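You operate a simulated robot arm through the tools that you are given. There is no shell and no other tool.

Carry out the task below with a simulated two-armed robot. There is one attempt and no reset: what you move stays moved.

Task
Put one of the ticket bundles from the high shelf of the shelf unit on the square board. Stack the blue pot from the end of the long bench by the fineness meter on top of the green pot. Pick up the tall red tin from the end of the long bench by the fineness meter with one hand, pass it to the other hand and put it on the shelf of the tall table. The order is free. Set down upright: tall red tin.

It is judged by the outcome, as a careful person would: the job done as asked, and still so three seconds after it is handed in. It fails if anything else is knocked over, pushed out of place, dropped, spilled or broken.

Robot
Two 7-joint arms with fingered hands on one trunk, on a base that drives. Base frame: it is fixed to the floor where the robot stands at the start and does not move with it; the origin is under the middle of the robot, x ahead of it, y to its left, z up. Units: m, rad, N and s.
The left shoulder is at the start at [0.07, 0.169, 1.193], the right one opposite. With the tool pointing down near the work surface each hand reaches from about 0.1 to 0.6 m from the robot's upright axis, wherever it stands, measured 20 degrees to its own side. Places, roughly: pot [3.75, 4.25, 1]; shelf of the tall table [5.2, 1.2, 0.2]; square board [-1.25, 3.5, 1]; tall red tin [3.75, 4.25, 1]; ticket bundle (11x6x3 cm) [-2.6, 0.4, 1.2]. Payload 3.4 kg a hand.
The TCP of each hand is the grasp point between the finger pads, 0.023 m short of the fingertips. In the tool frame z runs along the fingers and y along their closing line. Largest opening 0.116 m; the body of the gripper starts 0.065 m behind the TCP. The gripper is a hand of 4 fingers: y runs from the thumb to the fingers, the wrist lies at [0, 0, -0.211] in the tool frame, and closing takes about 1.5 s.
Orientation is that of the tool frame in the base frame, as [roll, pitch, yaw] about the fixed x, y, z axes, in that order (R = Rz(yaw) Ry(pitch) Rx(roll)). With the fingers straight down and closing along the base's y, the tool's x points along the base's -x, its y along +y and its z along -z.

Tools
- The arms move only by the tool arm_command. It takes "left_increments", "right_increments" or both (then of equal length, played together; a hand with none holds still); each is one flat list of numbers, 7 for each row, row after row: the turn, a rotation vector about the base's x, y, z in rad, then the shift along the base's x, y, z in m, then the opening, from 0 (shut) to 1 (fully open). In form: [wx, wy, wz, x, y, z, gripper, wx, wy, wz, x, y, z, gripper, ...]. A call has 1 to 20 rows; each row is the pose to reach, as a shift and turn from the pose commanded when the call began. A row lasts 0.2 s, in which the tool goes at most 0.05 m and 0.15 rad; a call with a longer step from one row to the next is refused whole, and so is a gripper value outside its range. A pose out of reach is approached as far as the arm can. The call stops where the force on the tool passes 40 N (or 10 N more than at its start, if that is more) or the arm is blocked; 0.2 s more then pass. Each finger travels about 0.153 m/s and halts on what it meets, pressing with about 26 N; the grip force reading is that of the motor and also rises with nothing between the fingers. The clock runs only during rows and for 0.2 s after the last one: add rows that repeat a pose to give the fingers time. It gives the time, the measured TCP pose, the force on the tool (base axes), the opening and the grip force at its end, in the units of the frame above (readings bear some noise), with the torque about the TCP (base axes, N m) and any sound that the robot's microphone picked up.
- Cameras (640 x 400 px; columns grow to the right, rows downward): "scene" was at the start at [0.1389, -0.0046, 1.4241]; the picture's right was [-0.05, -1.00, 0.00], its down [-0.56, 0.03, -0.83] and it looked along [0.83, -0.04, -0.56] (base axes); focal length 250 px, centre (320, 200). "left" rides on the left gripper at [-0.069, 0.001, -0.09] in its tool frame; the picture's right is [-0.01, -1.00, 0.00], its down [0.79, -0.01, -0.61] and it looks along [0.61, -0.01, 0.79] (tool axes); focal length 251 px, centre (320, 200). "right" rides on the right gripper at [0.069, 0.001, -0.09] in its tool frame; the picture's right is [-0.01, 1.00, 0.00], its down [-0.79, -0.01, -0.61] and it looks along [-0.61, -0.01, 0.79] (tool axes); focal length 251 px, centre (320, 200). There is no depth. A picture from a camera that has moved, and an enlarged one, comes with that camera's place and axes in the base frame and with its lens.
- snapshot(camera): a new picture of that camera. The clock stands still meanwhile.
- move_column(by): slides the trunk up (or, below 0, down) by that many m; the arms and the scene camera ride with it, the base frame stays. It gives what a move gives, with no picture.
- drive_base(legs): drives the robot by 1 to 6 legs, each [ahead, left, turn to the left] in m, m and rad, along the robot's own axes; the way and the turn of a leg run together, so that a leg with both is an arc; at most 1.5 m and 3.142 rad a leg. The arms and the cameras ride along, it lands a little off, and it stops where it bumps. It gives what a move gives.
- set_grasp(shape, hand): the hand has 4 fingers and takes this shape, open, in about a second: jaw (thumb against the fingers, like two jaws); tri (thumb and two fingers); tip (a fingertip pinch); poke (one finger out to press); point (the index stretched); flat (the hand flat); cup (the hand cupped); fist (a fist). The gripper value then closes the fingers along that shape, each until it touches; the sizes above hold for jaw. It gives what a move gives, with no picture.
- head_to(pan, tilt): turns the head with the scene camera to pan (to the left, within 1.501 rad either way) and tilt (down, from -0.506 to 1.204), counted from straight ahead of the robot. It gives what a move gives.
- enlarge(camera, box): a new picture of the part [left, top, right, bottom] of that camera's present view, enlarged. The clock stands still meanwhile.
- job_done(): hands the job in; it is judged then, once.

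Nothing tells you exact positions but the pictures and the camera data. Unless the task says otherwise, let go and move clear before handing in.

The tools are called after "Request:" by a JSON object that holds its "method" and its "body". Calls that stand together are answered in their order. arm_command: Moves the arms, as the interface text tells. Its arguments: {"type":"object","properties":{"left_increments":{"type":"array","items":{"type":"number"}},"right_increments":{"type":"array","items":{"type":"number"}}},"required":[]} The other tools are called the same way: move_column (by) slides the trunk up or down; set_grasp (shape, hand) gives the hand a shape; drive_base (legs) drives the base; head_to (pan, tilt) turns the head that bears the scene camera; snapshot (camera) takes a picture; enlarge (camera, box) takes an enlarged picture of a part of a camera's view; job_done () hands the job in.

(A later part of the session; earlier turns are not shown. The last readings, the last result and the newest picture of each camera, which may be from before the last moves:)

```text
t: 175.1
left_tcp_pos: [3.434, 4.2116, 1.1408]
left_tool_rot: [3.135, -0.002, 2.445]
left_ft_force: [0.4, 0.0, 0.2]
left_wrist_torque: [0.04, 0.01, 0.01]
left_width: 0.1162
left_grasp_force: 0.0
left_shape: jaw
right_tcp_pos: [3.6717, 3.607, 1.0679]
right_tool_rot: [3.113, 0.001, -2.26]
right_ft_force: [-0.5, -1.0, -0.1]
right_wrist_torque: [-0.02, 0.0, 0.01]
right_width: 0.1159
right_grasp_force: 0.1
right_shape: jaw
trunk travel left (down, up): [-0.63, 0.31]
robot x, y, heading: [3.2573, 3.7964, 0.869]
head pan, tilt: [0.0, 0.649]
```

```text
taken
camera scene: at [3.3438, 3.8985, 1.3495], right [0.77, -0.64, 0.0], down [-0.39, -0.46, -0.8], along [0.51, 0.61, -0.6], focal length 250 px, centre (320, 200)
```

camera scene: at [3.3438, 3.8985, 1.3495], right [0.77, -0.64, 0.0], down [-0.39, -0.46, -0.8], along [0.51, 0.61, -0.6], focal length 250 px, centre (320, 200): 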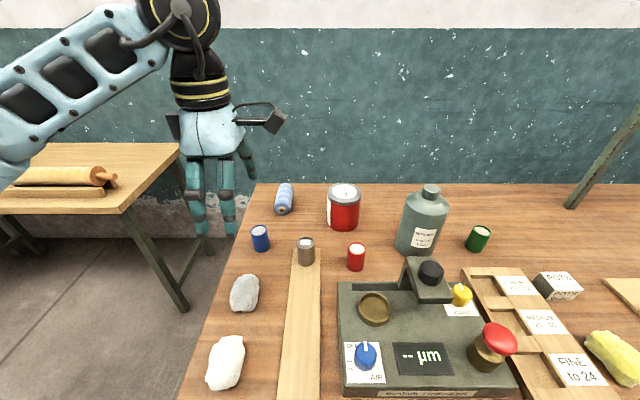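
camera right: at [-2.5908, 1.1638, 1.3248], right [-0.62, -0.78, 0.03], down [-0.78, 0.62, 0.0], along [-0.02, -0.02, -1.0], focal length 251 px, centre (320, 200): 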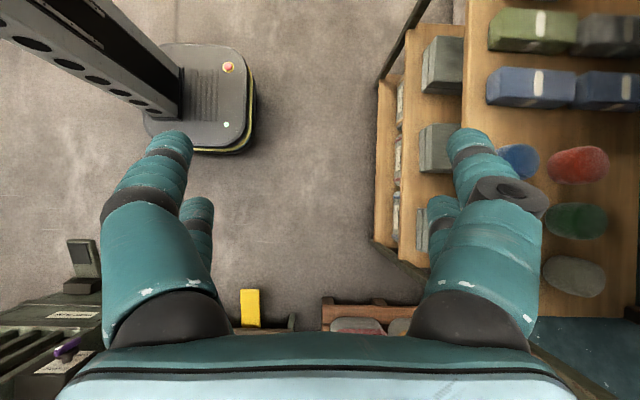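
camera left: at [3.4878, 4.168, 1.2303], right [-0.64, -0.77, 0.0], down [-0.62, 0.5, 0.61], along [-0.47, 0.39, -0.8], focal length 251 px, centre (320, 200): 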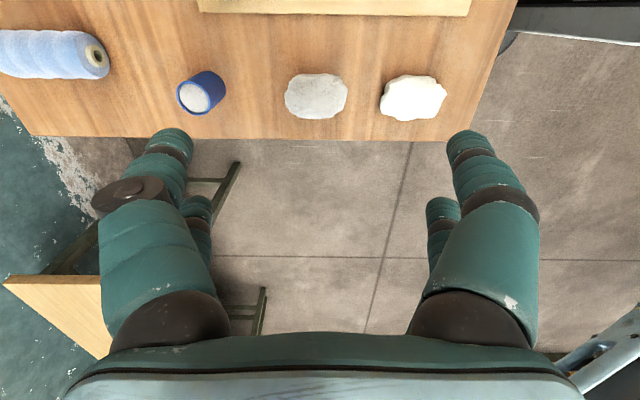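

Request:
{"method": "arm_command", "body": {"left_increments": [0, 0, 0, 0.021, 0.034, 0, 1, 0, 0, 0, 0.042, 0.068, 0, 1, 0, 0, 0, 0.062, 0.101, -0.02, 1, 0, 0, 0, 0.082, 0.132, -0.05, 1, 0, 0, 0, 0.082, 0.132, -0.09, 1, 0, 0, 0, 0.082, 0.132, -0.13, 1]}}

Request:
{"method": "snapshot", "body": {"camera": "left"}}

Request:
{"method": "enlarge", "body": {"camera": "scene", "box": [200, 120, 360, 260]}}

```text
t: 176.5
left_tcp_pos: [3.519, 4.3463, 1.0053]
left_tool_rot: [3.141, -0.001, 2.443]
left_ft_force: [0.7, 0.6, -0.1]
left_wrist_torque: [-0.03, 0.02, -0.03]
left_width: 0.116
left_grasp_force: 0.1
left_shape: jaw
right_tcp_pos: [3.6732, 3.6086, 1.0682]
right_tool_rot: [3.111, -0.002, -2.261]
right_ft_force: [0.7, 1.0, 0.5]
right_wrist_torque: [0.01, -0.03, 0.01]
right_width: 0.1159
right_grasp_force: 0.0
right_shape: jaw
trunk travel left (down, up): [-0.63, 0.31]
robot x, y, heading: [3.2581, 3.7972, 0.872]
head pan, tilt: [0.0, 0.649]
```

```text
taken
camera left: at [3.5726, 4.302, 1.0952], right [-0.64, -0.77, 0.0], down [-0.61, 0.51, 0.61], along [-0.47, 0.39, -0.8], focal length 251 px, centre (320, 200)
```

left: 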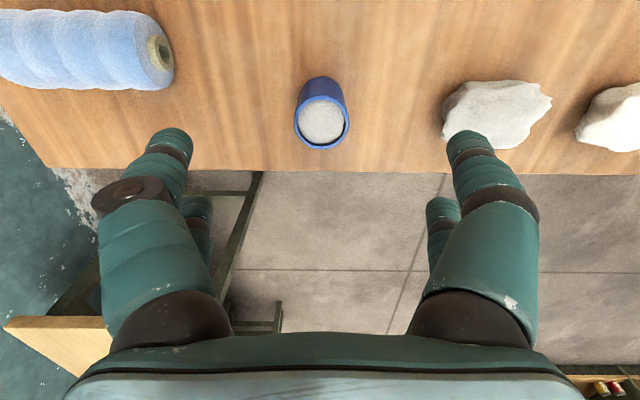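

```text
2.86 times, centred on (280, 190) of scene
camera zoom: at [3.3456, 3.9017, 1.3491], right [0.77, -0.64, 0.0], down [-0.39, -0.46, -0.8], along [0.51, 0.61, -0.61], focal length 715 px, centre (434, 229)
```

zoom: 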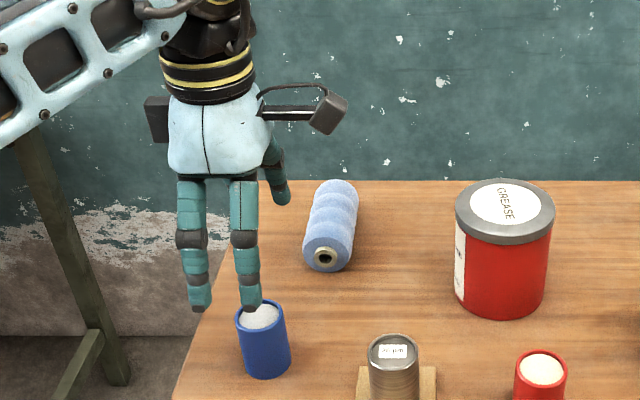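

Pot centred under the hand, rock and spool clear. Descending and gripping.

Request:
{"method": "arm_command", "body": {"left_increments": [0, 0, 0, 0.001, 0, -0.04, 1, 0, 0, 0, 0.002, -0.001, -0.08, 1, 0, 0, 0, 0.002, -0.001, -0.11, 1, 0, 0, 0, 0.002, -0.001, -0.123, 1, 0, 0, 0, 0.002, -0.001, -0.123, 1]}}

Request:
{"method": "snapshot", "body": {"camera": "left"}}

```text
t: 177.7
left_tcp_pos: [3.5206, 4.3462, 0.8863]
left_tool_rot: [3.14, 0.001, 2.443]
left_ft_force: [-0.1, 0.0, 0.8]
left_wrist_torque: [0.01, -0.01, 0.0]
left_width: 0.1155
left_grasp_force: 0.1
left_shape: jaw
right_tcp_pos: [3.6734, 3.6078, 1.0675]
right_tool_rot: [3.112, 0.001, -2.259]
right_ft_force: [0.3, -0.7, 0.1]
right_wrist_torque: [0.0, -0.02, 0.01]
right_width: 0.1161
right_grasp_force: 0.1
right_shape: jaw
trunk travel left (down, up): [-0.63, 0.31]
robot x, y, heading: [3.2571, 3.7955, 0.876]
head pan, tilt: [0.0, 0.649]
```

```text
taken
camera left: at [3.5738, 4.3017, 0.976], right [-0.64, -0.77, 0.0], down [-0.61, 0.5, 0.61], along [-0.47, 0.39, -0.8], focal length 251 px, centre (320, 200)
```

left: 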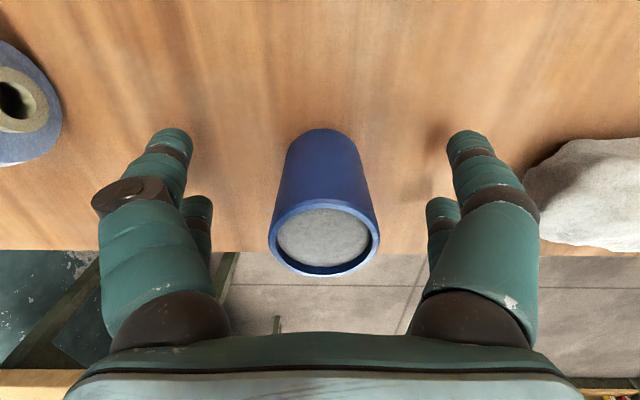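

Request:
{"method": "arm_command", "body": {"left_increments": [0, 0, 0, 0, 0, 0, 0.8, 0, 0, 0, 0, 0, 0, 0.65, 0, 0, 0, 0, 0, 0, 0.5, 0, 0, 0, 0, 0, 0, 0.4, 0, 0, 0, 0, 0, 0, 0.3, 0, 0, 0, 0, 0, 0, 0.2, 0, 0, 0, 0, 0, 0, 0.2, 0, 0, 0, 0, 0, 0, 0.2]}}

Request:
{"method": "snapshot", "body": {"camera": "left"}}

```text
t: 179.5
left_tcp_pos: [3.5208, 4.3463, 0.8869]
left_tool_rot: [3.14, -0.001, 2.443]
left_ft_force: [0.5, 0.1, -1.5]
left_wrist_torque: [-0.03, -0.02, 0.01]
left_width: 0.0193
left_grasp_force: 25.9
left_shape: jaw
right_tcp_pos: [3.673, 3.6071, 1.0676]
right_tool_rot: [3.111, 0.001, -2.261]
right_ft_force: [0.0, -0.2, -0.7]
right_wrist_torque: [0.0, -0.03, 0.0]
right_width: 0.1159
right_grasp_force: 0.0
right_shape: jaw
trunk travel left (down, up): [-0.63, 0.31]
robot x, y, heading: [3.2558, 3.7953, 0.874]
head pan, tilt: [0.0, 0.649]
```

```text
taken
camera left: at [3.5738, 4.302, 0.9762], right [-0.64, -0.77, 0.0], down [-0.61, 0.5, 0.61], along [-0.47, 0.39, -0.8], focal length 251 px, centre (320, 200)
```

left: 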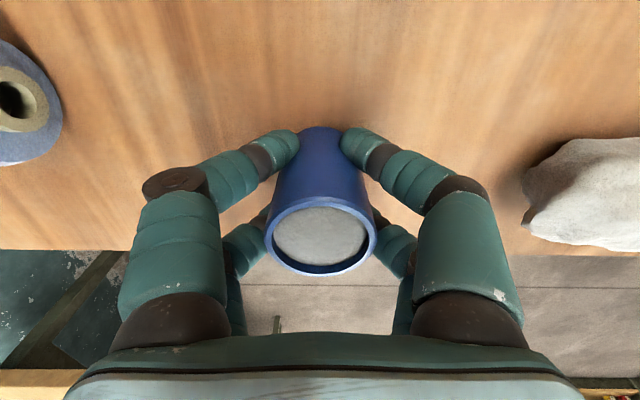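

Gripped (26 N). Lift with the arm a little and then the trunk, so the pot clears the bottle.

Request:
{"method": "arm_command", "body": {"left_increments": [0, 0, 0, 0, 0, 0.02, 0.2, 0, 0, 0, 0, 0, 0.04, 0.2, 0, 0, 0, 0, 0, 0.06, 0.2, 0, 0, 0, 0, 0, 0.06, 0.2]}}

Request:
{"method": "move_column", "body": {"by": 0.19}}

Request:
{"method": "snapshot", "body": {"camera": "left"}}

Request:
{"method": "snapshot", "body": {"camera": "scene"}}

```text
t: 180.5
left_tcp_pos: [3.5212, 4.3441, 0.946]
left_tool_rot: [3.141, 0.003, 2.443]
left_ft_force: [-0.3, -0.8, -0.5]
left_wrist_torque: [-0.02, 0.01, 0.01]
left_width: 0.019
left_grasp_force: 25.9
left_shape: jaw
right_tcp_pos: [3.673, 3.609, 1.0672]
right_tool_rot: [3.112, 0.001, -2.26]
right_ft_force: [-0.2, 0.0, 0.3]
right_wrist_torque: [0.01, 0.01, -0.03]
right_width: 0.1161
right_grasp_force: 0.1
right_shape: jaw
trunk travel left (down, up): [-0.63, 0.31]
robot x, y, heading: [3.2573, 3.7979, 0.869]
head pan, tilt: [0.0, 0.649]
```

```text
t: 182.5
left_tcp_pos: [3.5212, 4.3434, 1.1361]
left_tool_rot: [3.139, 0.001, 2.444]
left_ft_force: [-0.7, 0.8, -0.5]
left_wrist_torque: [-0.03, 0.02, -0.02]
left_width: 0.0195
left_grasp_force: 26.2
left_shape: jaw
right_tcp_pos: [3.6724, 3.6092, 1.2573]
right_tool_rot: [3.112, 0.001, -2.26]
right_ft_force: [-0.2, 0.5, 0.5]
right_wrist_torque: [-0.03, 0.03, 0.0]
right_width: 0.1158
right_grasp_force: 0.1
right_shape: jaw
trunk travel left (down, up): [-0.82, 0.12]
robot x, y, heading: [3.2579, 3.7971, 0.869]
head pan, tilt: [0.0, 0.649]
```

```text
taken
camera left: at [3.5744, 4.3004, 1.2253], right [-0.64, -0.77, 0.0], down [-0.61, 0.5, 0.61], along [-0.47, 0.39, -0.8], focal length 251 px, centre (320, 200)
```

left: 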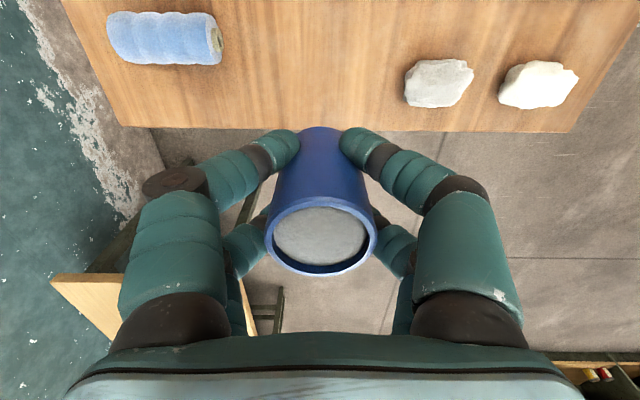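

```text
taken
camera scene: at [3.3455, 3.9009, 1.5391], right [0.77, -0.64, 0.0], down [-0.39, -0.46, -0.8], along [0.51, 0.61, -0.6], focal length 250 px, centre (320, 200)
```

scene: 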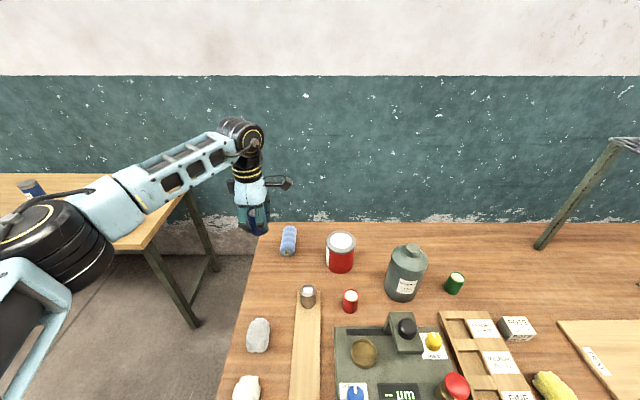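

Request:
{"method": "drive_base", "body": {"legs": [[0, -0.56, 0]]}}

Request:
{"method": "snapshot", "body": {"camera": "left"}}

Request:
{"method": "snapshot", "body": {"camera": "scene"}}

```text
t: 185.8
left_tcp_pos: [3.8422, 4.0151, 1.134]
left_tool_rot: [3.141, 0.0, 2.537]
left_ft_force: [1.2, -0.2, -1.1]
left_wrist_torque: [0.0, 0.03, -0.01]
left_width: 0.0189
left_grasp_force: 26.2
left_shape: jaw
right_tcp_pos: [4.0608, 3.2967, 1.2581]
right_tool_rot: [3.113, -0.003, -2.166]
right_ft_force: [-0.1, 0.1, 0.5]
right_wrist_torque: [0.02, -0.02, -0.01]
right_width: 0.116
right_grasp_force: 0.1
right_shape: jaw
trunk travel left (down, up): [-0.82, 0.12]
robot x, y, heading: [3.6341, 3.4384, 0.964]
head pan, tilt: [0.0, 0.649]
stopped in leg 1: the robot was blocked; the commanded pose is now the measured one
```

```text
taken
camera left: at [3.8989, 3.9768, 1.2239], right [-0.56, -0.83, 0.0], down [-0.66, 0.45, 0.61], along [-0.5, 0.34, -0.8], focal length 251 px, centre (320, 200)
```

left: 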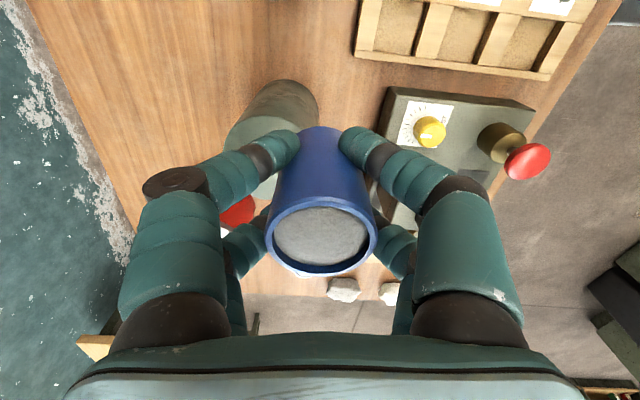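

```text
taken
camera scene: at [3.7083, 3.5581, 1.5388], right [0.82, -0.57, 0.0], down [-0.34, -0.5, -0.8], along [0.45, 0.65, -0.61], focal length 250 px, centre (320, 200)
```

scene: 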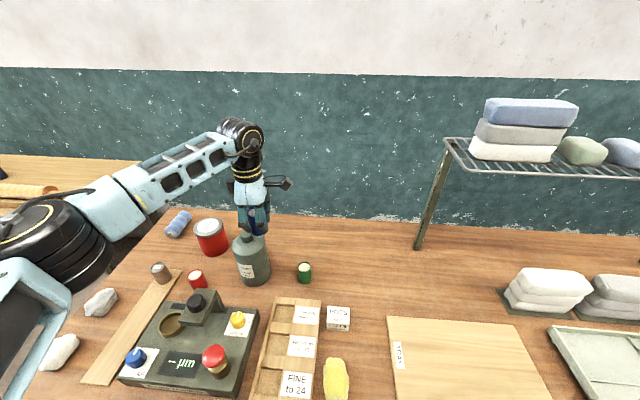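

The base bumped something on the right (perhaps a bench leg) and yawed slightly. I'll back off and look at the floor before continuing.

Request:
{"method": "drive_base", "body": {"legs": [[-0.3, 0, 0]]}}

Request:
{"method": "head_to", "body": {"pan": -0.2, "tilt": 0.9}}

Request:
{"method": "snapshot", "body": {"camera": "scene"}}

Request:
{"method": "snapshot", "body": {"camera": "right"}}

```text
t: 187.8
left_tcp_pos: [3.6649, 3.7664, 1.1348]
left_tool_rot: [-3.14, -0.001, 2.548]
left_ft_force: [0.5, -1.1, -1.4]
left_wrist_torque: [-0.01, 0.0, 0.01]
left_width: 0.0192
left_grasp_force: 26.0
left_shape: jaw
right_tcp_pos: [3.8926, 3.0494, 1.2575]
right_tool_rot: [3.111, -0.003, -2.155]
right_ft_force: [-0.1, 0.3, -0.8]
right_wrist_torque: [-0.01, 0.02, -0.01]
right_width: 0.116
right_grasp_force: 0.1
right_shape: jaw
trunk travel left (down, up): [-0.82, 0.12]
robot x, y, heading: [3.4603, 3.1891, 0.978]
head pan, tilt: [0.0, 0.649]
```

```text
t: 188.6
left_tcp_pos: [3.6634, 3.7638, 1.1359]
left_tool_rot: [3.138, 0.0, 2.548]
left_ft_force: [0.3, 0.2, 0.1]
left_wrist_torque: [0.02, 0.0, -0.03]
left_width: 0.0188
left_grasp_force: 25.8
left_shape: jaw
right_tcp_pos: [3.8921, 3.0468, 1.2572]
right_tool_rot: [3.112, 0.0, -2.155]
right_ft_force: [-1.3, -0.1, -0.6]
right_wrist_torque: [0.0, -0.03, 0.0]
right_width: 0.1158
right_grasp_force: 0.2
right_shape: jaw
trunk travel left (down, up): [-0.82, 0.12]
robot x, y, heading: [3.459, 3.1928, 0.971]
head pan, tilt: [-0.201, 0.901]
```

```text
taken
camera scene: at [3.5404, 3.2852, 1.5188], right [0.7, -0.71, 0.0], down [-0.56, -0.55, -0.62], along [0.44, 0.43, -0.78], focal length 250 px, centre (320, 200)
```

scene: 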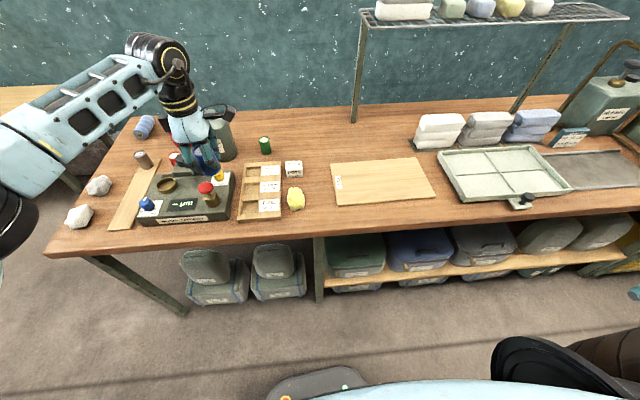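

```text
taken
camera right: at [3.8552, 2.9898, 1.3484], right [-0.83, 0.56, 0.03], down [0.46, 0.65, 0.61], along [0.32, 0.52, -0.79], focal length 251 px, centre (320, 200)
```

right: 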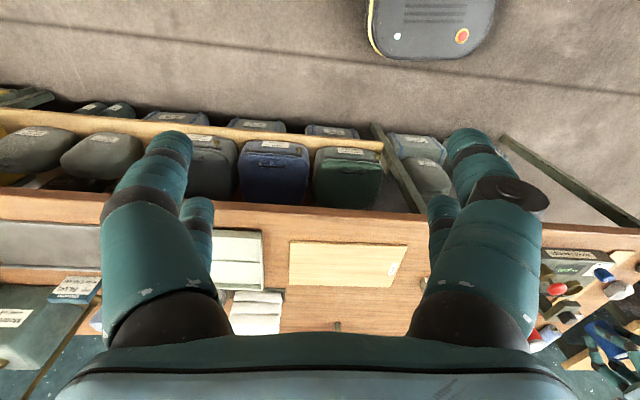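

The base met the bench's middle leg; nothing seems disturbed. I'll square up again, standing slightly further back (base front reaches ~0.21 m ahead of the axis), and extend the arm instead.

Request:
{"method": "drive_base", "body": {"legs": [[0, 0, -0.1], [0.27, -0.01, 0]]}}

Request:
{"method": "head_to", "body": {"pan": 0.2, "tilt": 0.65}}

Request:
{"method": "snapshot", "body": {"camera": "scene"}}

Request:
{"method": "enlarge", "body": {"camera": "scene", "box": [240, 160, 440, 300]}}

```text
t: 191.0
left_tcp_pos: [3.9055, 3.9308, 1.1371]
left_tool_rot: [3.138, -0.001, 2.434]
left_ft_force: [-0.6, -1.2, -1.3]
left_wrist_torque: [0.01, -0.04, 0.03]
left_width: 0.0192
left_grasp_force: 26.2
left_shape: jaw
right_tcp_pos: [4.0497, 3.1941, 1.2574]
right_tool_rot: [3.11, 0.003, -2.269]
right_ft_force: [-0.3, 0.0, 0.5]
right_wrist_torque: [-0.01, 0.02, -0.01]
right_width: 0.1159
right_grasp_force: 0.1
right_shape: jaw
trunk travel left (down, up): [-0.82, 0.12]
robot x, y, heading: [3.6362, 3.3868, 0.864]
head pan, tilt: [-0.201, 0.901]
```

```text
t: 191.9
left_tcp_pos: [3.9069, 3.9332, 1.136]
left_tool_rot: [3.141, -0.001, 2.432]
left_ft_force: [0.1, 0.0, -0.7]
left_wrist_torque: [0.0, 0.04, -0.03]
left_width: 0.0189
left_grasp_force: 25.6
left_shape: jaw
right_tcp_pos: [4.0507, 3.1953, 1.257]
right_tool_rot: [3.112, -0.001, -2.268]
right_ft_force: [0.2, 0.7, 0.1]
right_wrist_torque: [-0.04, -0.03, -0.04]
right_width: 0.1157
right_grasp_force: 0.0
right_shape: jaw
trunk travel left (down, up): [-0.82, 0.12]
robot x, y, heading: [3.6347, 3.3846, 0.859]
head pan, tilt: [0.201, 0.649]
```

```text
taken
camera scene: at [3.7126, 3.5005, 1.539], right [0.87, -0.49, 0.0], down [-0.3, -0.53, -0.8], along [0.39, 0.69, -0.61], focal length 250 px, centre (320, 200)
```

scene: 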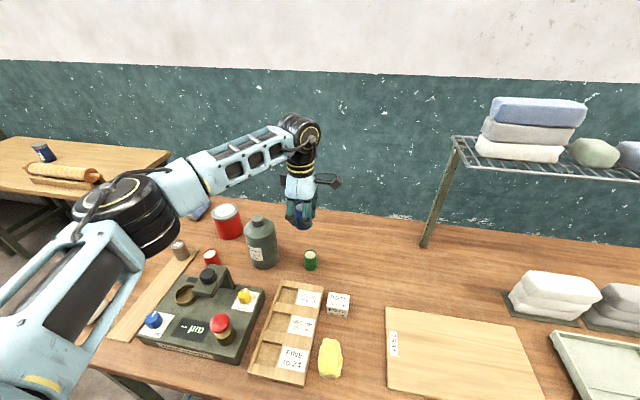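

```text
2.86 times, centred on (340, 230) of scene
camera zoom: at [3.7126, 3.5005, 1.539], right [0.87, -0.49, 0.0], down [-0.3, -0.53, -0.8], along [0.39, 0.69, -0.61], focal length 715 px, centre (263, 114)
```

zoom: 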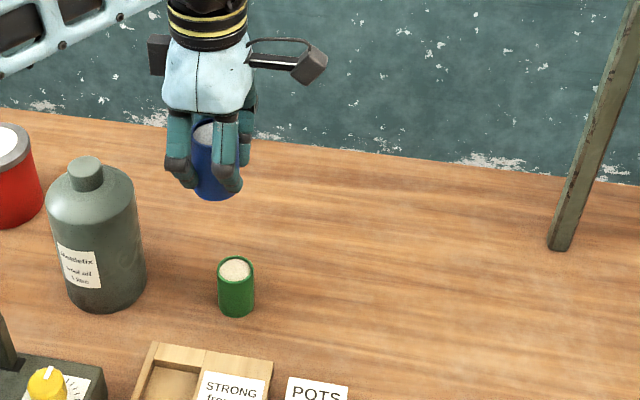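

Request:
{"method": "drive_base", "body": {"legs": [[0.035, 0, 0]]}}

```text
t: 192.9
left_tcp_pos: [3.9302, 3.9609, 1.1323]
left_tool_rot: [-3.139, 0.0, 2.435]
left_ft_force: [0.1, 1.2, -0.5]
left_wrist_torque: [0.0, 0.02, 0.01]
left_width: 0.0191
left_grasp_force: 26.1
left_shape: jaw
right_tcp_pos: [4.0759, 3.2235, 1.2576]
right_tool_rot: [3.111, -0.006, -2.268]
right_ft_force: [0.5, 0.1, -0.2]
right_wrist_torque: [-0.02, 0.0, 0.02]
right_width: 0.116
right_grasp_force: 0.2
right_shape: jaw
trunk travel left (down, up): [-0.82, 0.12]
robot x, y, heading: [3.6576, 3.4135, 0.864]
head pan, tilt: [0.201, 0.649]
stopped in leg 1: the robot was blocked; the commanded pose is now the measured one
```

Request:
{"method": "drive_base", "body": {"legs": [[-0.012, 0, 0]]}}

Request:
{"method": "arm_command", "body": {"left_increments": [0, 0, 0, 0.01, 0.012, 0, 0.2, 0, 0, 0, 0.02, 0.024, 0, 0.2, 0, 0, 0, 0.03, 0.035, 0, 0.2, 0, 0, 0, 0.03, 0.035, 0, 0.2]}}

```text
t: 193.7
left_tcp_pos: [3.9228, 3.951, 1.1336]
left_tool_rot: [-3.141, 0.001, 2.438]
left_ft_force: [0.4, 0.9, -0.9]
left_wrist_torque: [-0.03, 0.02, 0.0]
left_width: 0.0192
left_grasp_force: 25.8
left_shape: jaw
right_tcp_pos: [4.0681, 3.2146, 1.2582]
right_tool_rot: [3.111, -0.005, -2.267]
right_ft_force: [0.0, 0.3, 0.3]
right_wrist_torque: [-0.01, 0.0, 0.0]
right_width: 0.1159
right_grasp_force: 0.1
right_shape: jaw
trunk travel left (down, up): [-0.82, 0.12]
robot x, y, heading: [3.6514, 3.402, 0.862]
head pan, tilt: [0.201, 0.649]
```

```text
t: 194.7
left_tcp_pos: [3.9486, 3.9808, 1.1356]
left_tool_rot: [3.139, -0.001, 2.433]
left_ft_force: [-0.3, -0.8, 0.5]
left_wrist_torque: [0.0, 0.03, -0.01]
left_width: 0.0192
left_grasp_force: 25.6
left_shape: jaw
right_tcp_pos: [4.0643, 3.211, 1.2581]
right_tool_rot: [3.112, 0.001, -2.268]
right_ft_force: [0.3, -0.4, 1.0]
right_wrist_torque: [0.0, 0.0, -0.01]
right_width: 0.116
right_grasp_force: 0.1
right_shape: jaw
trunk travel left (down, up): [-0.82, 0.12]
robot x, y, heading: [3.6486, 3.4033, 0.865]
head pan, tilt: [0.201, 0.649]
```

Request:
{"method": "arm_command", "body": {"left_increments": [0, 0, 0, 0.004, 0.006, 0, 0.2, 0, 0, 0, 0.004, 0.006, 0, 0.2]}}

Request:
{"method": "move_column", "body": {"by": -0.14}}

Request:
{"method": "enlarge", "body": {"camera": "scene", "box": [240, 130, 400, 250]}}

Request:
{"method": "snapshot", "body": {"camera": "left"}}

```text
t: 195.3
left_tcp_pos: [3.9546, 3.9887, 1.1339]
left_tool_rot: [3.137, 0.0, 2.435]
left_ft_force: [0.3, -0.5, -0.2]
left_wrist_torque: [0.01, 0.01, 0.01]
left_width: 0.0191
left_grasp_force: 25.8
left_shape: jaw
right_tcp_pos: [4.063, 3.2101, 1.2569]
right_tool_rot: [3.115, 0.001, -2.269]
right_ft_force: [0.0, 0.6, 0.4]
right_wrist_torque: [0.02, 0.03, 0.01]
right_width: 0.1157
right_grasp_force: 0.2
right_shape: jaw
trunk travel left (down, up): [-0.82, 0.12]
robot x, y, heading: [3.6531, 3.4012, 0.864]
head pan, tilt: [0.201, 0.649]
```

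```text
t: 196.9
left_tcp_pos: [3.9535, 3.9876, 0.9939]
left_tool_rot: [3.141, 0.0, 2.435]
left_ft_force: [0.2, 0.3, 0.2]
left_wrist_torque: [0.02, -0.02, 0.01]
left_width: 0.0193
left_grasp_force: 25.7
left_shape: jaw
right_tcp_pos: [4.0657, 3.2105, 1.1172]
right_tool_rot: [3.112, 0.001, -2.268]
right_ft_force: [0.3, -0.8, 0.1]
right_wrist_torque: [0.0, 0.01, -0.03]
right_width: 0.1157
right_grasp_force: 0.2
right_shape: jaw
trunk travel left (down, up): [-0.68, 0.26]
robot x, y, heading: [3.6498, 3.4011, 0.86]
head pan, tilt: [0.201, 0.649]
```

```text
3.33 times, centred on (320, 190) of scene
camera zoom: at [3.7258, 3.5161, 1.3992], right [0.87, -0.49, 0.0], down [-0.29, -0.53, -0.8], along [0.39, 0.7, -0.6], focal length 834 px, centre (320, 233)
```

zoom: 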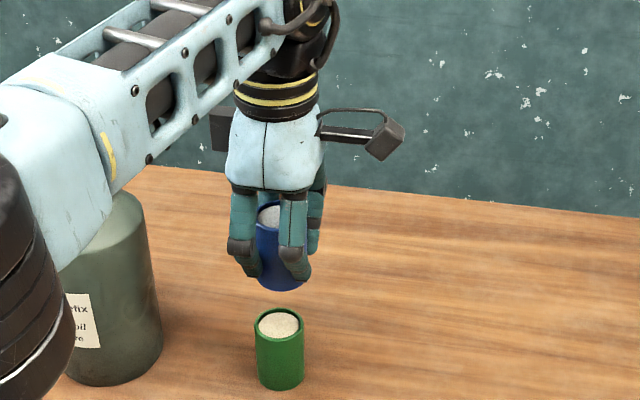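

```text
taken
camera left: at [4.0062, 3.9445, 1.0837], right [-0.64, -0.77, 0.0], down [-0.61, 0.51, 0.61], along [-0.46, 0.39, -0.79], focal length 251 px, centre (320, 200)
```

left: 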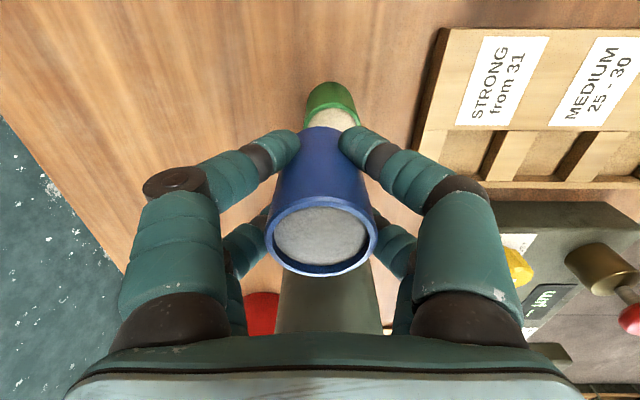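

Nearly aligned; the green pot is ~7 mm closer to the robot than the held pot. Correct that and lower further.

Request:
{"method": "arm_command", "body": {"left_increments": [0, 0, 0, -0.0045, -0.0053, 0, 0.2, 0, 0, 0, -0.0045, -0.0053, -0.015, 0.2, 0, 0, 0, -0.0045, -0.0053, -0.03, 0.2, 0, 0, 0, -0.0045, -0.0053, -0.03, 0.2]}}

Request:
{"method": "enlarge", "body": {"camera": "scene", "box": [260, 160, 360, 240]}}

Request:
{"method": "snapshot", "body": {"camera": "left"}}

```text
t: 197.9
left_tcp_pos: [3.9472, 3.9834, 0.9652]
left_tool_rot: [3.141, -0.001, 2.438]
left_ft_force: [-0.3, 0.4, -0.7]
left_wrist_torque: [-0.01, 0.0, 0.04]
left_width: 0.0189
left_grasp_force: 25.8
left_shape: jaw
right_tcp_pos: [4.0657, 3.2116, 1.1177]
right_tool_rot: [3.112, -0.001, -2.269]
right_ft_force: [0.4, 0.0, 0.2]
right_wrist_torque: [0.0, 0.03, 0.02]
right_width: 0.1158
right_grasp_force: 0.1
right_shape: jaw
trunk travel left (down, up): [-0.68, 0.26]
robot x, y, heading: [3.6484, 3.401, 0.863]
head pan, tilt: [0.201, 0.649]
```

```text
5.00 times, centred on (310, 200) of scene
camera zoom: at [3.7255, 3.5162, 1.3992], right [0.87, -0.49, 0.0], down [-0.29, -0.53, -0.8], along [0.39, 0.7, -0.6], focal length 1251 px, centre (370, 200)
```

zoom: 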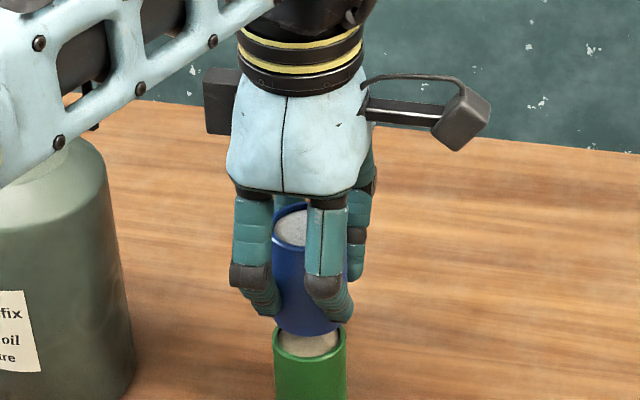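

```text
taken
camera left: at [4.0006, 3.9392, 1.0546], right [-0.64, -0.77, 0.0], down [-0.61, 0.51, 0.61], along [-0.46, 0.39, -0.8], focal length 251 px, centre (320, 200)
```

left: 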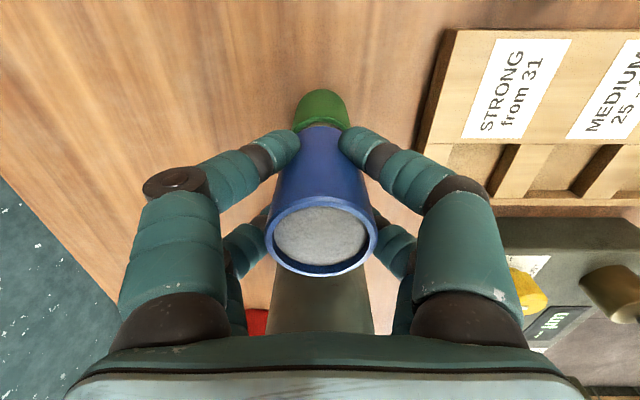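

Request:
{"method": "arm_command", "body": {"left_increments": [0, 0, 0, 0, 0, -0.006, 0.2, 0, 0, 0, 0, 0, -0.012, 0.2, 0, 0, 0, 0, 0, -0.012, 0.2]}}

Request:
{"method": "enlarge", "body": {"camera": "scene", "box": [260, 180, 360, 260]}}

```text
t: 198.7
left_tcp_pos: [3.9466, 3.9834, 0.9536]
left_tool_rot: [3.14, 0.001, 2.437]
left_ft_force: [0.4, 0.2, -1.6]
left_wrist_torque: [-0.01, -0.02, 0.03]
left_width: 0.019
left_grasp_force: 26.3
left_shape: jaw
right_tcp_pos: [4.0639, 3.2103, 1.1177]
right_tool_rot: [3.111, 0.001, -2.269]
right_ft_force: [0.3, -1.3, 1.1]
right_wrist_torque: [0.02, 0.0, -0.01]
right_width: 0.1158
right_grasp_force: 0.0
right_shape: jaw
trunk travel left (down, up): [-0.68, 0.26]
robot x, y, heading: [3.6525, 3.4012, 0.863]
head pan, tilt: [0.201, 0.649]
```

```text
5.00 times, centred on (310, 220) of scene
camera zoom: at [3.7259, 3.5161, 1.3991], right [0.87, -0.49, 0.0], down [-0.29, -0.53, -0.8], along [0.39, 0.7, -0.6], focal length 1251 px, centre (370, 100)
```

zoom: 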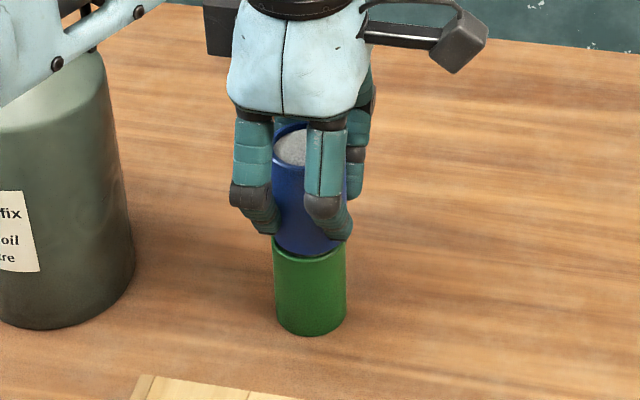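

Request:
{"method": "arm_command", "body": {"left_increments": [0, 0, 0, 0, 0, -0.002, 0.2, 0, 0, 0, 0, 0, -0.004, 0.2, 0, 0, 0, 0, 0, -0.004, 0.2]}}

```text
t: 199.5
left_tcp_pos: [3.948, 3.9828, 0.9478]
left_tool_rot: [3.139, -0.001, 2.435]
left_ft_force: [1.0, 0.7, 4.8]
left_wrist_torque: [0.02, 0.02, -0.04]
left_width: 0.0189
left_grasp_force: 26.2
left_shape: jaw
right_tcp_pos: [4.065, 3.2094, 1.1186]
right_tool_rot: [3.112, 0.001, -2.269]
right_ft_force: [0.1, 0.5, 0.1]
right_wrist_torque: [0.06, 0.01, 0.01]
right_width: 0.116
right_grasp_force: 0.1
right_shape: jaw
trunk travel left (down, up): [-0.68, 0.26]
robot x, y, heading: [3.6515, 3.4044, 0.861]
head pan, tilt: [0.201, 0.649]
```

Contact felt (≈5 N). Open gently, check, then lift away.

Request:
{"method": "arm_command", "body": {"left_increments": [0, 0, 0, 0, 0, 0, 0.25, 0, 0, 0, 0, 0, 0, 0.35, 0, 0, 0, 0, 0, 0, 0.5, 0, 0, 0, 0, 0, 0, 0.7, 0, 0, 0, 0, 0, 0, 0.9, 0, 0, 0, 0, 0, 0, 1, 0, 0, 0, 0, 0, 0, 1]}}

Request:
{"method": "enlarge", "body": {"camera": "scene", "box": [260, 180, 360, 260]}}

Request:
{"method": "snapshot", "body": {"camera": "left"}}

```text
t: 201.1
left_tcp_pos: [3.9477, 3.9849, 0.9468]
left_tool_rot: [3.139, 0.0, 2.437]
left_ft_force: [-0.2, 0.3, -0.2]
left_wrist_torque: [-0.02, 0.03, -0.01]
left_width: 0.116
left_grasp_force: 0.0
left_shape: jaw
right_tcp_pos: [4.0639, 3.2106, 1.1168]
right_tool_rot: [3.113, -0.001, -2.269]
right_ft_force: [0.3, 0.0, 0.8]
right_wrist_torque: [-0.02, -0.04, -0.03]
right_width: 0.1159
right_grasp_force: 0.0
right_shape: jaw
trunk travel left (down, up): [-0.68, 0.26]
robot x, y, heading: [3.6545, 3.4061, 0.865]
head pan, tilt: [0.201, 0.649]
```

```text
5.00 times, centred on (310, 220) of scene
camera zoom: at [3.7258, 3.5161, 1.3991], right [0.87, -0.49, 0.0], down [-0.29, -0.53, -0.8], along [0.39, 0.7, -0.6], focal length 1251 px, centre (370, 100)
```

zoom: 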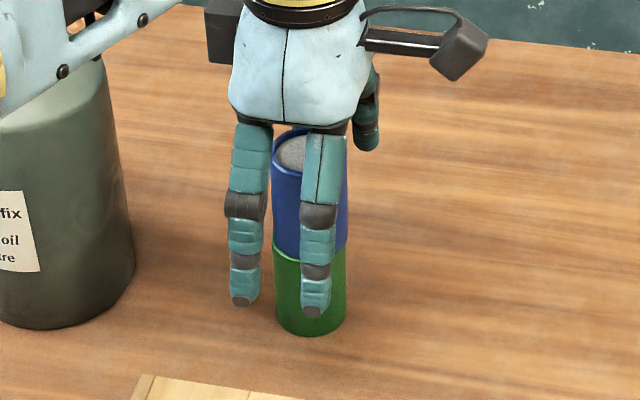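

```text
taken
camera left: at [4.0006, 3.9393, 1.0366], right [-0.64, -0.77, 0.0], down [-0.61, 0.51, 0.61], along [-0.46, 0.39, -0.79], focal length 251 px, centre (320, 200)
```

left: 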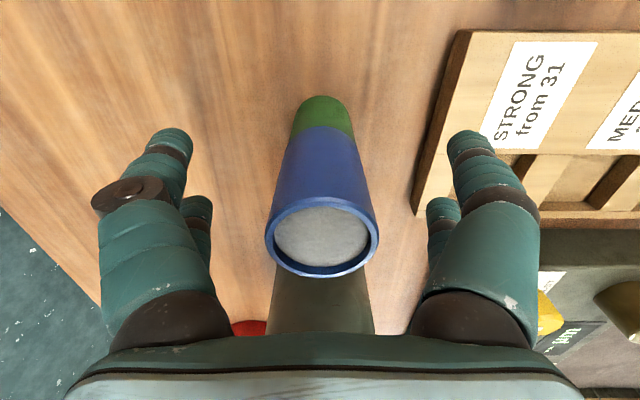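

Stacked neatly and released. Raise straight up with the trunk, then back the base off.

Request:
{"method": "move_column", "body": {"by": 0.2}}

Request:
{"method": "drive_base", "body": {"legs": [[-0.35, 0, 0]]}}

Request:
{"method": "snapshot", "body": {"camera": "scene"}}

```text
t: 203.3
left_tcp_pos: [3.9488, 3.9827, 1.1469]
left_tool_rot: [3.141, -0.001, 2.436]
left_ft_force: [0.6, -1.0, 0.3]
left_wrist_torque: [-0.04, -0.01, 0.01]
left_width: 0.1155
left_grasp_force: 0.1
left_shape: jaw
right_tcp_pos: [4.0646, 3.2103, 1.3185]
right_tool_rot: [3.113, 0.0, -2.269]
right_ft_force: [-0.2, 0.9, -0.4]
right_wrist_torque: [0.0, 0.02, 0.01]
right_width: 0.1157
right_grasp_force: 0.1
right_shape: jaw
trunk travel left (down, up): [-0.88, 0.06]
robot x, y, heading: [3.6487, 3.4009, 0.862]
head pan, tilt: [0.201, 0.649]
```

```text
t: 205.5
left_tcp_pos: [3.7351, 3.7298, 1.1451]
left_tool_rot: [-3.14, 0.0, 2.426]
left_ft_force: [-0.5, 0.8, -0.3]
left_wrist_torque: [-0.02, -0.01, 0.01]
left_width: 0.1159
left_grasp_force: 0.1
left_shape: jaw
right_tcp_pos: [3.8436, 2.9544, 1.3173]
right_tool_rot: [3.113, -0.003, -2.278]
right_ft_force: [0.3, -0.7, 0.3]
right_wrist_torque: [-0.01, 0.01, 0.02]
right_width: 0.1158
right_grasp_force: 0.2
right_shape: jaw
trunk travel left (down, up): [-0.88, 0.06]
robot x, y, heading: [3.4288, 3.1488, 0.853]
head pan, tilt: [0.201, 0.649]
```

```text
taken
camera scene: at [3.5093, 3.2639, 1.5988], right [0.87, -0.5, 0.0], down [-0.3, -0.53, -0.8], along [0.39, 0.69, -0.61], focal length 250 px, centre (320, 200)
```

scene: 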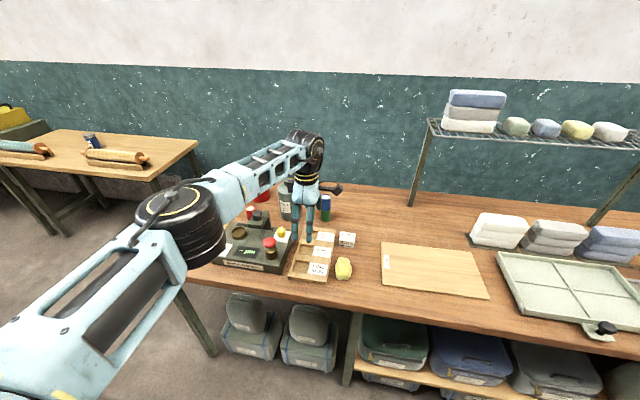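

The stack stands fine. Now I'll retract the left hand and reorient it as the receiving hand (pointing forward-right, camera on top).

Request:
{"method": "arm_command", "body": {"left_increments": [0, 0, 0.131, -0.026, -0.03, 0, 1, 0, 0, 0.262, -0.052, -0.06, 0, 1, 0, 0, 0.393, -0.078, -0.09, 0, 1, 0, 0, 0.524, -0.104, -0.12, 0, 1, 0, 0, 0.655, -0.13, -0.15, 0, 1, 0, 0, 0.785, -0.157, -0.181, 0, 1, 0, 0, 0.785, -0.157, -0.181, 0, 1]}}

```text
t: 207.1
left_tcp_pos: [3.5779, 3.5462, 1.142]
left_tool_rot: [3.139, -0.001, -3.075]
left_ft_force: [0.3, -0.6, 0.1]
left_wrist_torque: [-0.01, -0.02, -0.03]
left_width: 0.1158
left_grasp_force: 0.1
left_shape: jaw
right_tcp_pos: [3.8434, 2.9533, 1.3179]
right_tool_rot: [3.111, 0.0, -2.281]
right_ft_force: [0.1, 0.4, 0.6]
right_wrist_torque: [-0.03, 0.01, -0.02]
right_width: 0.116
right_grasp_force: 0.1
right_shape: jaw
trunk travel left (down, up): [-0.88, 0.06]
robot x, y, heading: [3.4321, 3.153, 0.851]
head pan, tilt: [0.201, 0.649]
```

Request:
{"method": "arm_command", "body": {"left_increments": [0.0089, -0.1355, 0, 0.014, 0.0025, 0, 1, 0.0177, -0.271, 0, 0.028, 0.005, 0, 1, 0.0266, -0.4065, 0, 0.042, 0.0075, 0, 1, 0.0354, -0.542, 0, 0.056, 0.01, 0, 1, 0.0443, -0.6775, 0, 0.07, 0.0125, 0, 1, 0.0531, -0.813, 0, 0.084, 0.015, 0, 1, 0.062, -0.9485, 0, 0.098, 0.0175, 0, 1, 0.0709, -1.084, 0, 0.112, 0.02, 0, 1, 0.0797, -1.2195, 0, 0.126, 0.022, 0, 1, 0.0797, -1.2195, 0, 0.126, 0.022, 0, 1]}}

Request:
{"method": "head_to", "body": {"pan": 0.1, "tilt": 0.65}}

Request:
{"method": "snapshot", "body": {"camera": "scene"}}

Request:
{"method": "snapshot", "body": {"camera": "left"}}

```text
t: 209.3
left_tcp_pos: [3.7033, 3.5678, 1.1476]
left_tool_rot: [-3.134, 1.224, -3.065]
left_ft_force: [0.3, -0.5, 0.0]
left_wrist_torque: [0.0, -0.01, -0.02]
left_width: 0.1158
left_grasp_force: 0.0
left_shape: jaw
right_tcp_pos: [3.8429, 2.9526, 1.3164]
right_tool_rot: [3.113, 0.001, -2.28]
right_ft_force: [0.1, -0.6, -1.1]
right_wrist_torque: [-0.02, -0.01, -0.01]
right_width: 0.1157
right_grasp_force: 0.1
right_shape: jaw
trunk travel left (down, up): [-0.88, 0.06]
robot x, y, heading: [3.4336, 3.1479, 0.853]
head pan, tilt: [0.201, 0.649]
```

```text
t: 210.0
left_tcp_pos: [3.7028, 3.5677, 1.1489]
left_tool_rot: [-3.134, 1.223, -3.068]
left_ft_force: [0.7, -0.3, -1.0]
left_wrist_torque: [0.01, 0.0, 0.02]
left_width: 0.1158
left_grasp_force: 0.1
left_shape: jaw
right_tcp_pos: [3.8431, 2.9535, 1.317]
right_tool_rot: [3.111, 0.0, -2.278]
right_ft_force: [0.8, 0.0, 0.2]
right_wrist_torque: [-0.01, -0.03, 0.0]
right_width: 0.1155
right_grasp_force: 0.0
right_shape: jaw
trunk travel left (down, up): [-0.88, 0.06]
robot x, y, heading: [3.4291, 3.1449, 0.85]
head pan, tilt: [0.099, 0.649]
```

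```text
taken
camera scene: at [3.5145, 3.2568, 1.5992], right [0.81, -0.58, 0.0], down [-0.35, -0.49, -0.8], along [0.46, 0.65, -0.6], focal length 250 px, centre (320, 200)
```

scene: 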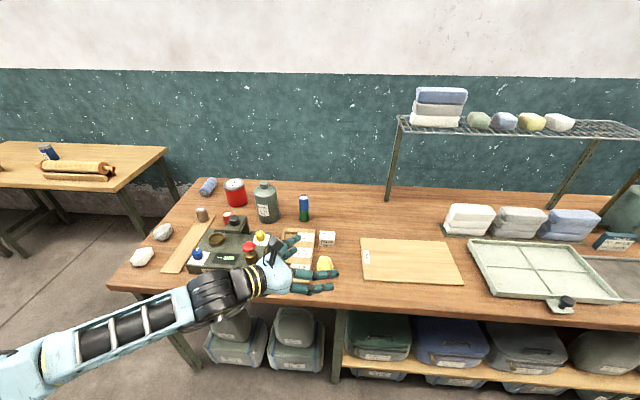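

```text
taken
camera left: at [3.6424, 3.564, 1.2432], right [0.07, -1.0, 0.01], down [-0.84, -0.07, -0.54], along [0.54, 0.03, -0.84], focal length 251 px, centre (320, 200)
```

left: 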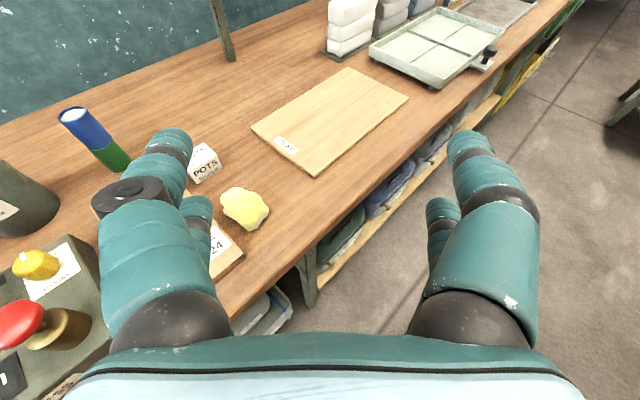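

Left hand reaches the receiving pose well. I'll stow it up-left in that orientation, then return to the position in front of the tin.

Request:
{"method": "arm_command", "body": {"left_increments": [0, 0, 0, -0.037, 0.011, 0.019, 1, 0, 0, 0, -0.074, 0.022, 0.038, 1, 0, 0, 0, -0.111, 0.033, 0.057, 1, 0, 0, 0, -0.148, 0.044, 0.076, 1, 0, 0, 0, -0.185, 0.055, 0.095, 1, 0, 0, 0, -0.222, 0.066, 0.114, 1, 0, 0, 0, -0.259, 0.077, 0.133, 1, 0, 0, 0, -0.296, 0.087, 0.15, 1, 0, 0, 0, -0.296, 0.087, 0.15, 1]}}

Request:
{"method": "drive_base", "body": {"legs": [[0, 0, 0.014], [0, 0.55, 0], [0.36, 0, 0]]}}

Request:
{"method": "head_to", "body": {"pan": -0.1, "tilt": 0.65}}

Request:
{"method": "snapshot", "body": {"camera": "scene"}}

```text
t: 212.0
left_tcp_pos: [3.4059, 3.6556, 1.298]
left_tool_rot: [-3.132, 1.222, -3.067]
left_ft_force: [0.4, -0.2, 0.0]
left_wrist_torque: [-0.02, -0.03, 0.01]
left_width: 0.1159
left_grasp_force: 0.0
left_shape: jaw
right_tcp_pos: [3.8428, 2.9542, 1.316]
right_tool_rot: [3.114, -0.002, -2.278]
right_ft_force: [0.5, 0.5, 0.5]
right_wrist_torque: [0.0, -0.02, -0.01]
right_width: 0.1159
right_grasp_force: 0.1
right_shape: jaw
trunk travel left (down, up): [-0.88, 0.06]
robot x, y, heading: [3.4311, 3.1484, 0.852]
head pan, tilt: [0.099, 0.649]
```

```text
t: 217.4
left_tcp_pos: [3.2108, 4.2854, 1.2986]
left_tool_rot: [3.141, 1.224, -3.065]
left_ft_force: [-0.4, 0.4, -0.3]
left_wrist_torque: [0.02, 0.01, 0.04]
left_width: 0.116
left_grasp_force: 0.0
left_shape: jaw
right_tcp_pos: [3.6514, 3.5852, 1.3183]
right_tool_rot: [3.111, 0.002, -2.272]
right_ft_force: [0.0, 0.1, -0.2]
right_wrist_torque: [0.0, -0.03, -0.01]
right_width: 0.1161
right_grasp_force: 0.0
right_shape: jaw
trunk travel left (down, up): [-0.88, 0.06]
robot x, y, heading: [3.2397, 3.7749, 0.857]
head pan, tilt: [0.099, 0.649]
```

```text
t: 218.2
left_tcp_pos: [3.2129, 4.2876, 1.2989]
left_tool_rot: [-3.135, 1.222, -3.06]
left_ft_force: [0.4, -0.1, -0.1]
left_wrist_torque: [0.01, 0.03, -0.02]
left_width: 0.1159
left_grasp_force: 0.1
left_shape: jaw
right_tcp_pos: [3.6537, 3.5883, 1.3183]
right_tool_rot: [3.113, 0.0, -2.271]
right_ft_force: [-0.5, 0.1, 0.2]
right_wrist_torque: [-0.02, 0.02, 0.0]
right_width: 0.1157
right_grasp_force: 0.1
right_shape: jaw
trunk travel left (down, up): [-0.88, 0.06]
robot x, y, heading: [3.24, 3.7798, 0.855]
head pan, tilt: [-0.099, 0.649]
```

```text
taken
camera scene: at [3.336, 3.8784, 1.5992], right [0.69, -0.73, 0.0], down [-0.44, -0.42, -0.8], along [0.58, 0.55, -0.6], focal length 250 px, centre (320, 200)
```

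scene: 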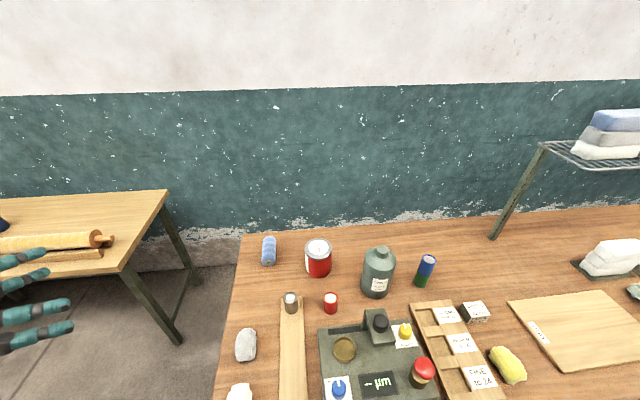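

Request:
{"method": "move_column", "body": {"by": -0.19}}

Request:
{"method": "enlarge", "body": {"camera": "scene", "box": [270, 150, 430, 270]}}

```text
t: 220.2
left_tcp_pos: [3.213, 4.287, 1.1092]
left_tool_rot: [-3.133, 1.223, -3.06]
left_ft_force: [-0.2, -0.3, 0.3]
left_wrist_torque: [-0.02, 0.0, -0.01]
left_width: 0.1157
left_grasp_force: 0.0
left_shape: jaw
right_tcp_pos: [3.6535, 3.5874, 1.1269]
right_tool_rot: [3.111, 0.0, -2.272]
right_ft_force: [-0.1, 0.3, -0.2]
right_wrist_torque: [0.0, 0.01, -0.02]
right_width: 0.1161
right_grasp_force: 0.0
right_shape: jaw
trunk travel left (down, up): [-0.69, 0.25]
robot x, y, heading: [3.2413, 3.7824, 0.854]
head pan, tilt: [-0.099, 0.649]
```

```text
3.33 times, centred on (350, 210) of scene
camera zoom: at [3.3359, 3.8784, 1.4092], right [0.69, -0.73, 0.0], down [-0.44, -0.42, -0.8], along [0.58, 0.55, -0.6], focal length 834 px, centre (220, 167)
```

zoom: 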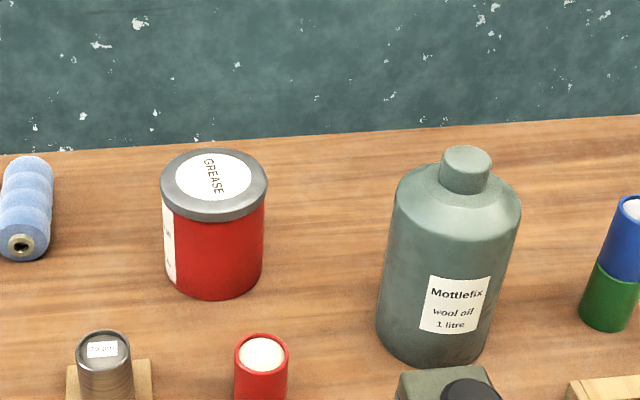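

Tin: top z≈0.955, diameter ≈0.094, centre ≈ (3.755, 4.278). I'll bring the right hand inward and forward while pitching it 30° forward for reach.

Request:
{"method": "arm_command", "body": {"right_increments": [0.039, -0.034, 0, -0.0097, 0.0451, 0, 1, 0.079, -0.068, 0, -0.0194, 0.0902, 0, 1, 0.118, -0.102, 0, -0.0291, 0.1353, 0, 1, 0.157, -0.136, 0, -0.0388, 0.1804, 0, 1, 0.197, -0.171, 0, -0.0485, 0.2255, 0, 1, 0.236, -0.205, 0, -0.0582, 0.2706, 0, 1, 0.275, -0.239, 0, -0.0679, 0.3157, 0, 1, 0.314, -0.273, 0, -0.0776, 0.3608, 0, 1, 0.354, -0.307, 0, -0.0873, 0.4059, 0, 1, 0.393, -0.341, 0, -0.097, 0.451, 0, 1, 0.393, -0.341, 0, -0.097, 0.451, 0, 1]}}

Request:
{"method": "snapshot", "body": {"camera": "scene"}}

Request:
{"method": "snapshot", "body": {"camera": "right"}}

```text
t: 222.6
left_tcp_pos: [3.2125, 4.287, 1.1089]
left_tool_rot: [-3.138, 1.224, -3.064]
left_ft_force: [-0.4, 0.1, 0.1]
left_wrist_torque: [0.0, 0.01, -0.02]
left_width: 0.116
left_grasp_force: 0.1
left_shape: jaw
right_tcp_pos: [3.5715, 4.0318, 1.1333]
right_tool_rot: [3.116, 0.519, -2.268]
right_ft_force: [0.3, -0.8, -0.2]
right_wrist_torque: [0.04, -0.02, 0.01]
right_width: 0.116
right_grasp_force: 0.2
right_shape: jaw
right hand out of reach, approached as far as the arm can: row 2, 3, 4, 5, 6, 7, 10, 11
trunk travel left (down, up): [-0.69, 0.25]
robot x, y, heading: [3.242, 3.7806, 0.86]
head pan, tilt: [-0.099, 0.649]
```

```text
taken
camera scene: at [3.3348, 3.877, 1.4094], right [0.69, -0.73, 0.0], down [-0.44, -0.41, -0.8], along [0.58, 0.55, -0.6], focal length 250 px, centre (320, 200)
```

scene: 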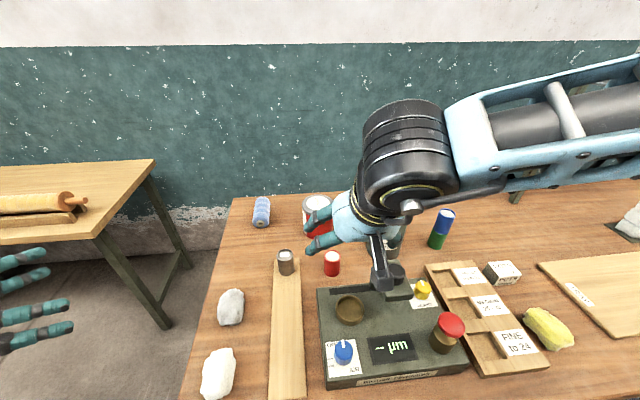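

```text
taken
camera right: at [3.5065, 3.9521, 1.1784], right [-0.77, 0.64, 0.03], down [0.27, 0.28, 0.92], along [0.58, 0.71, -0.39], focal length 251 px, centre (320, 200)
```

right: 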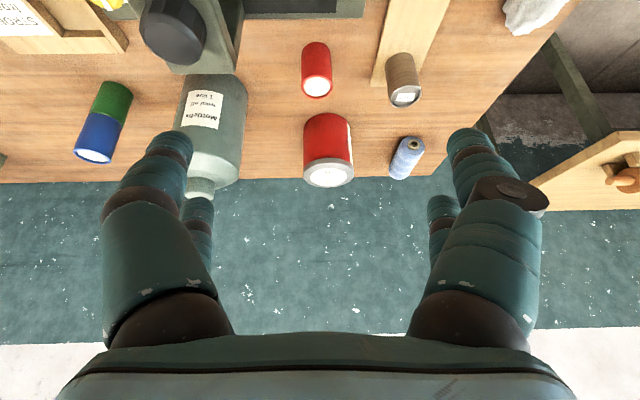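

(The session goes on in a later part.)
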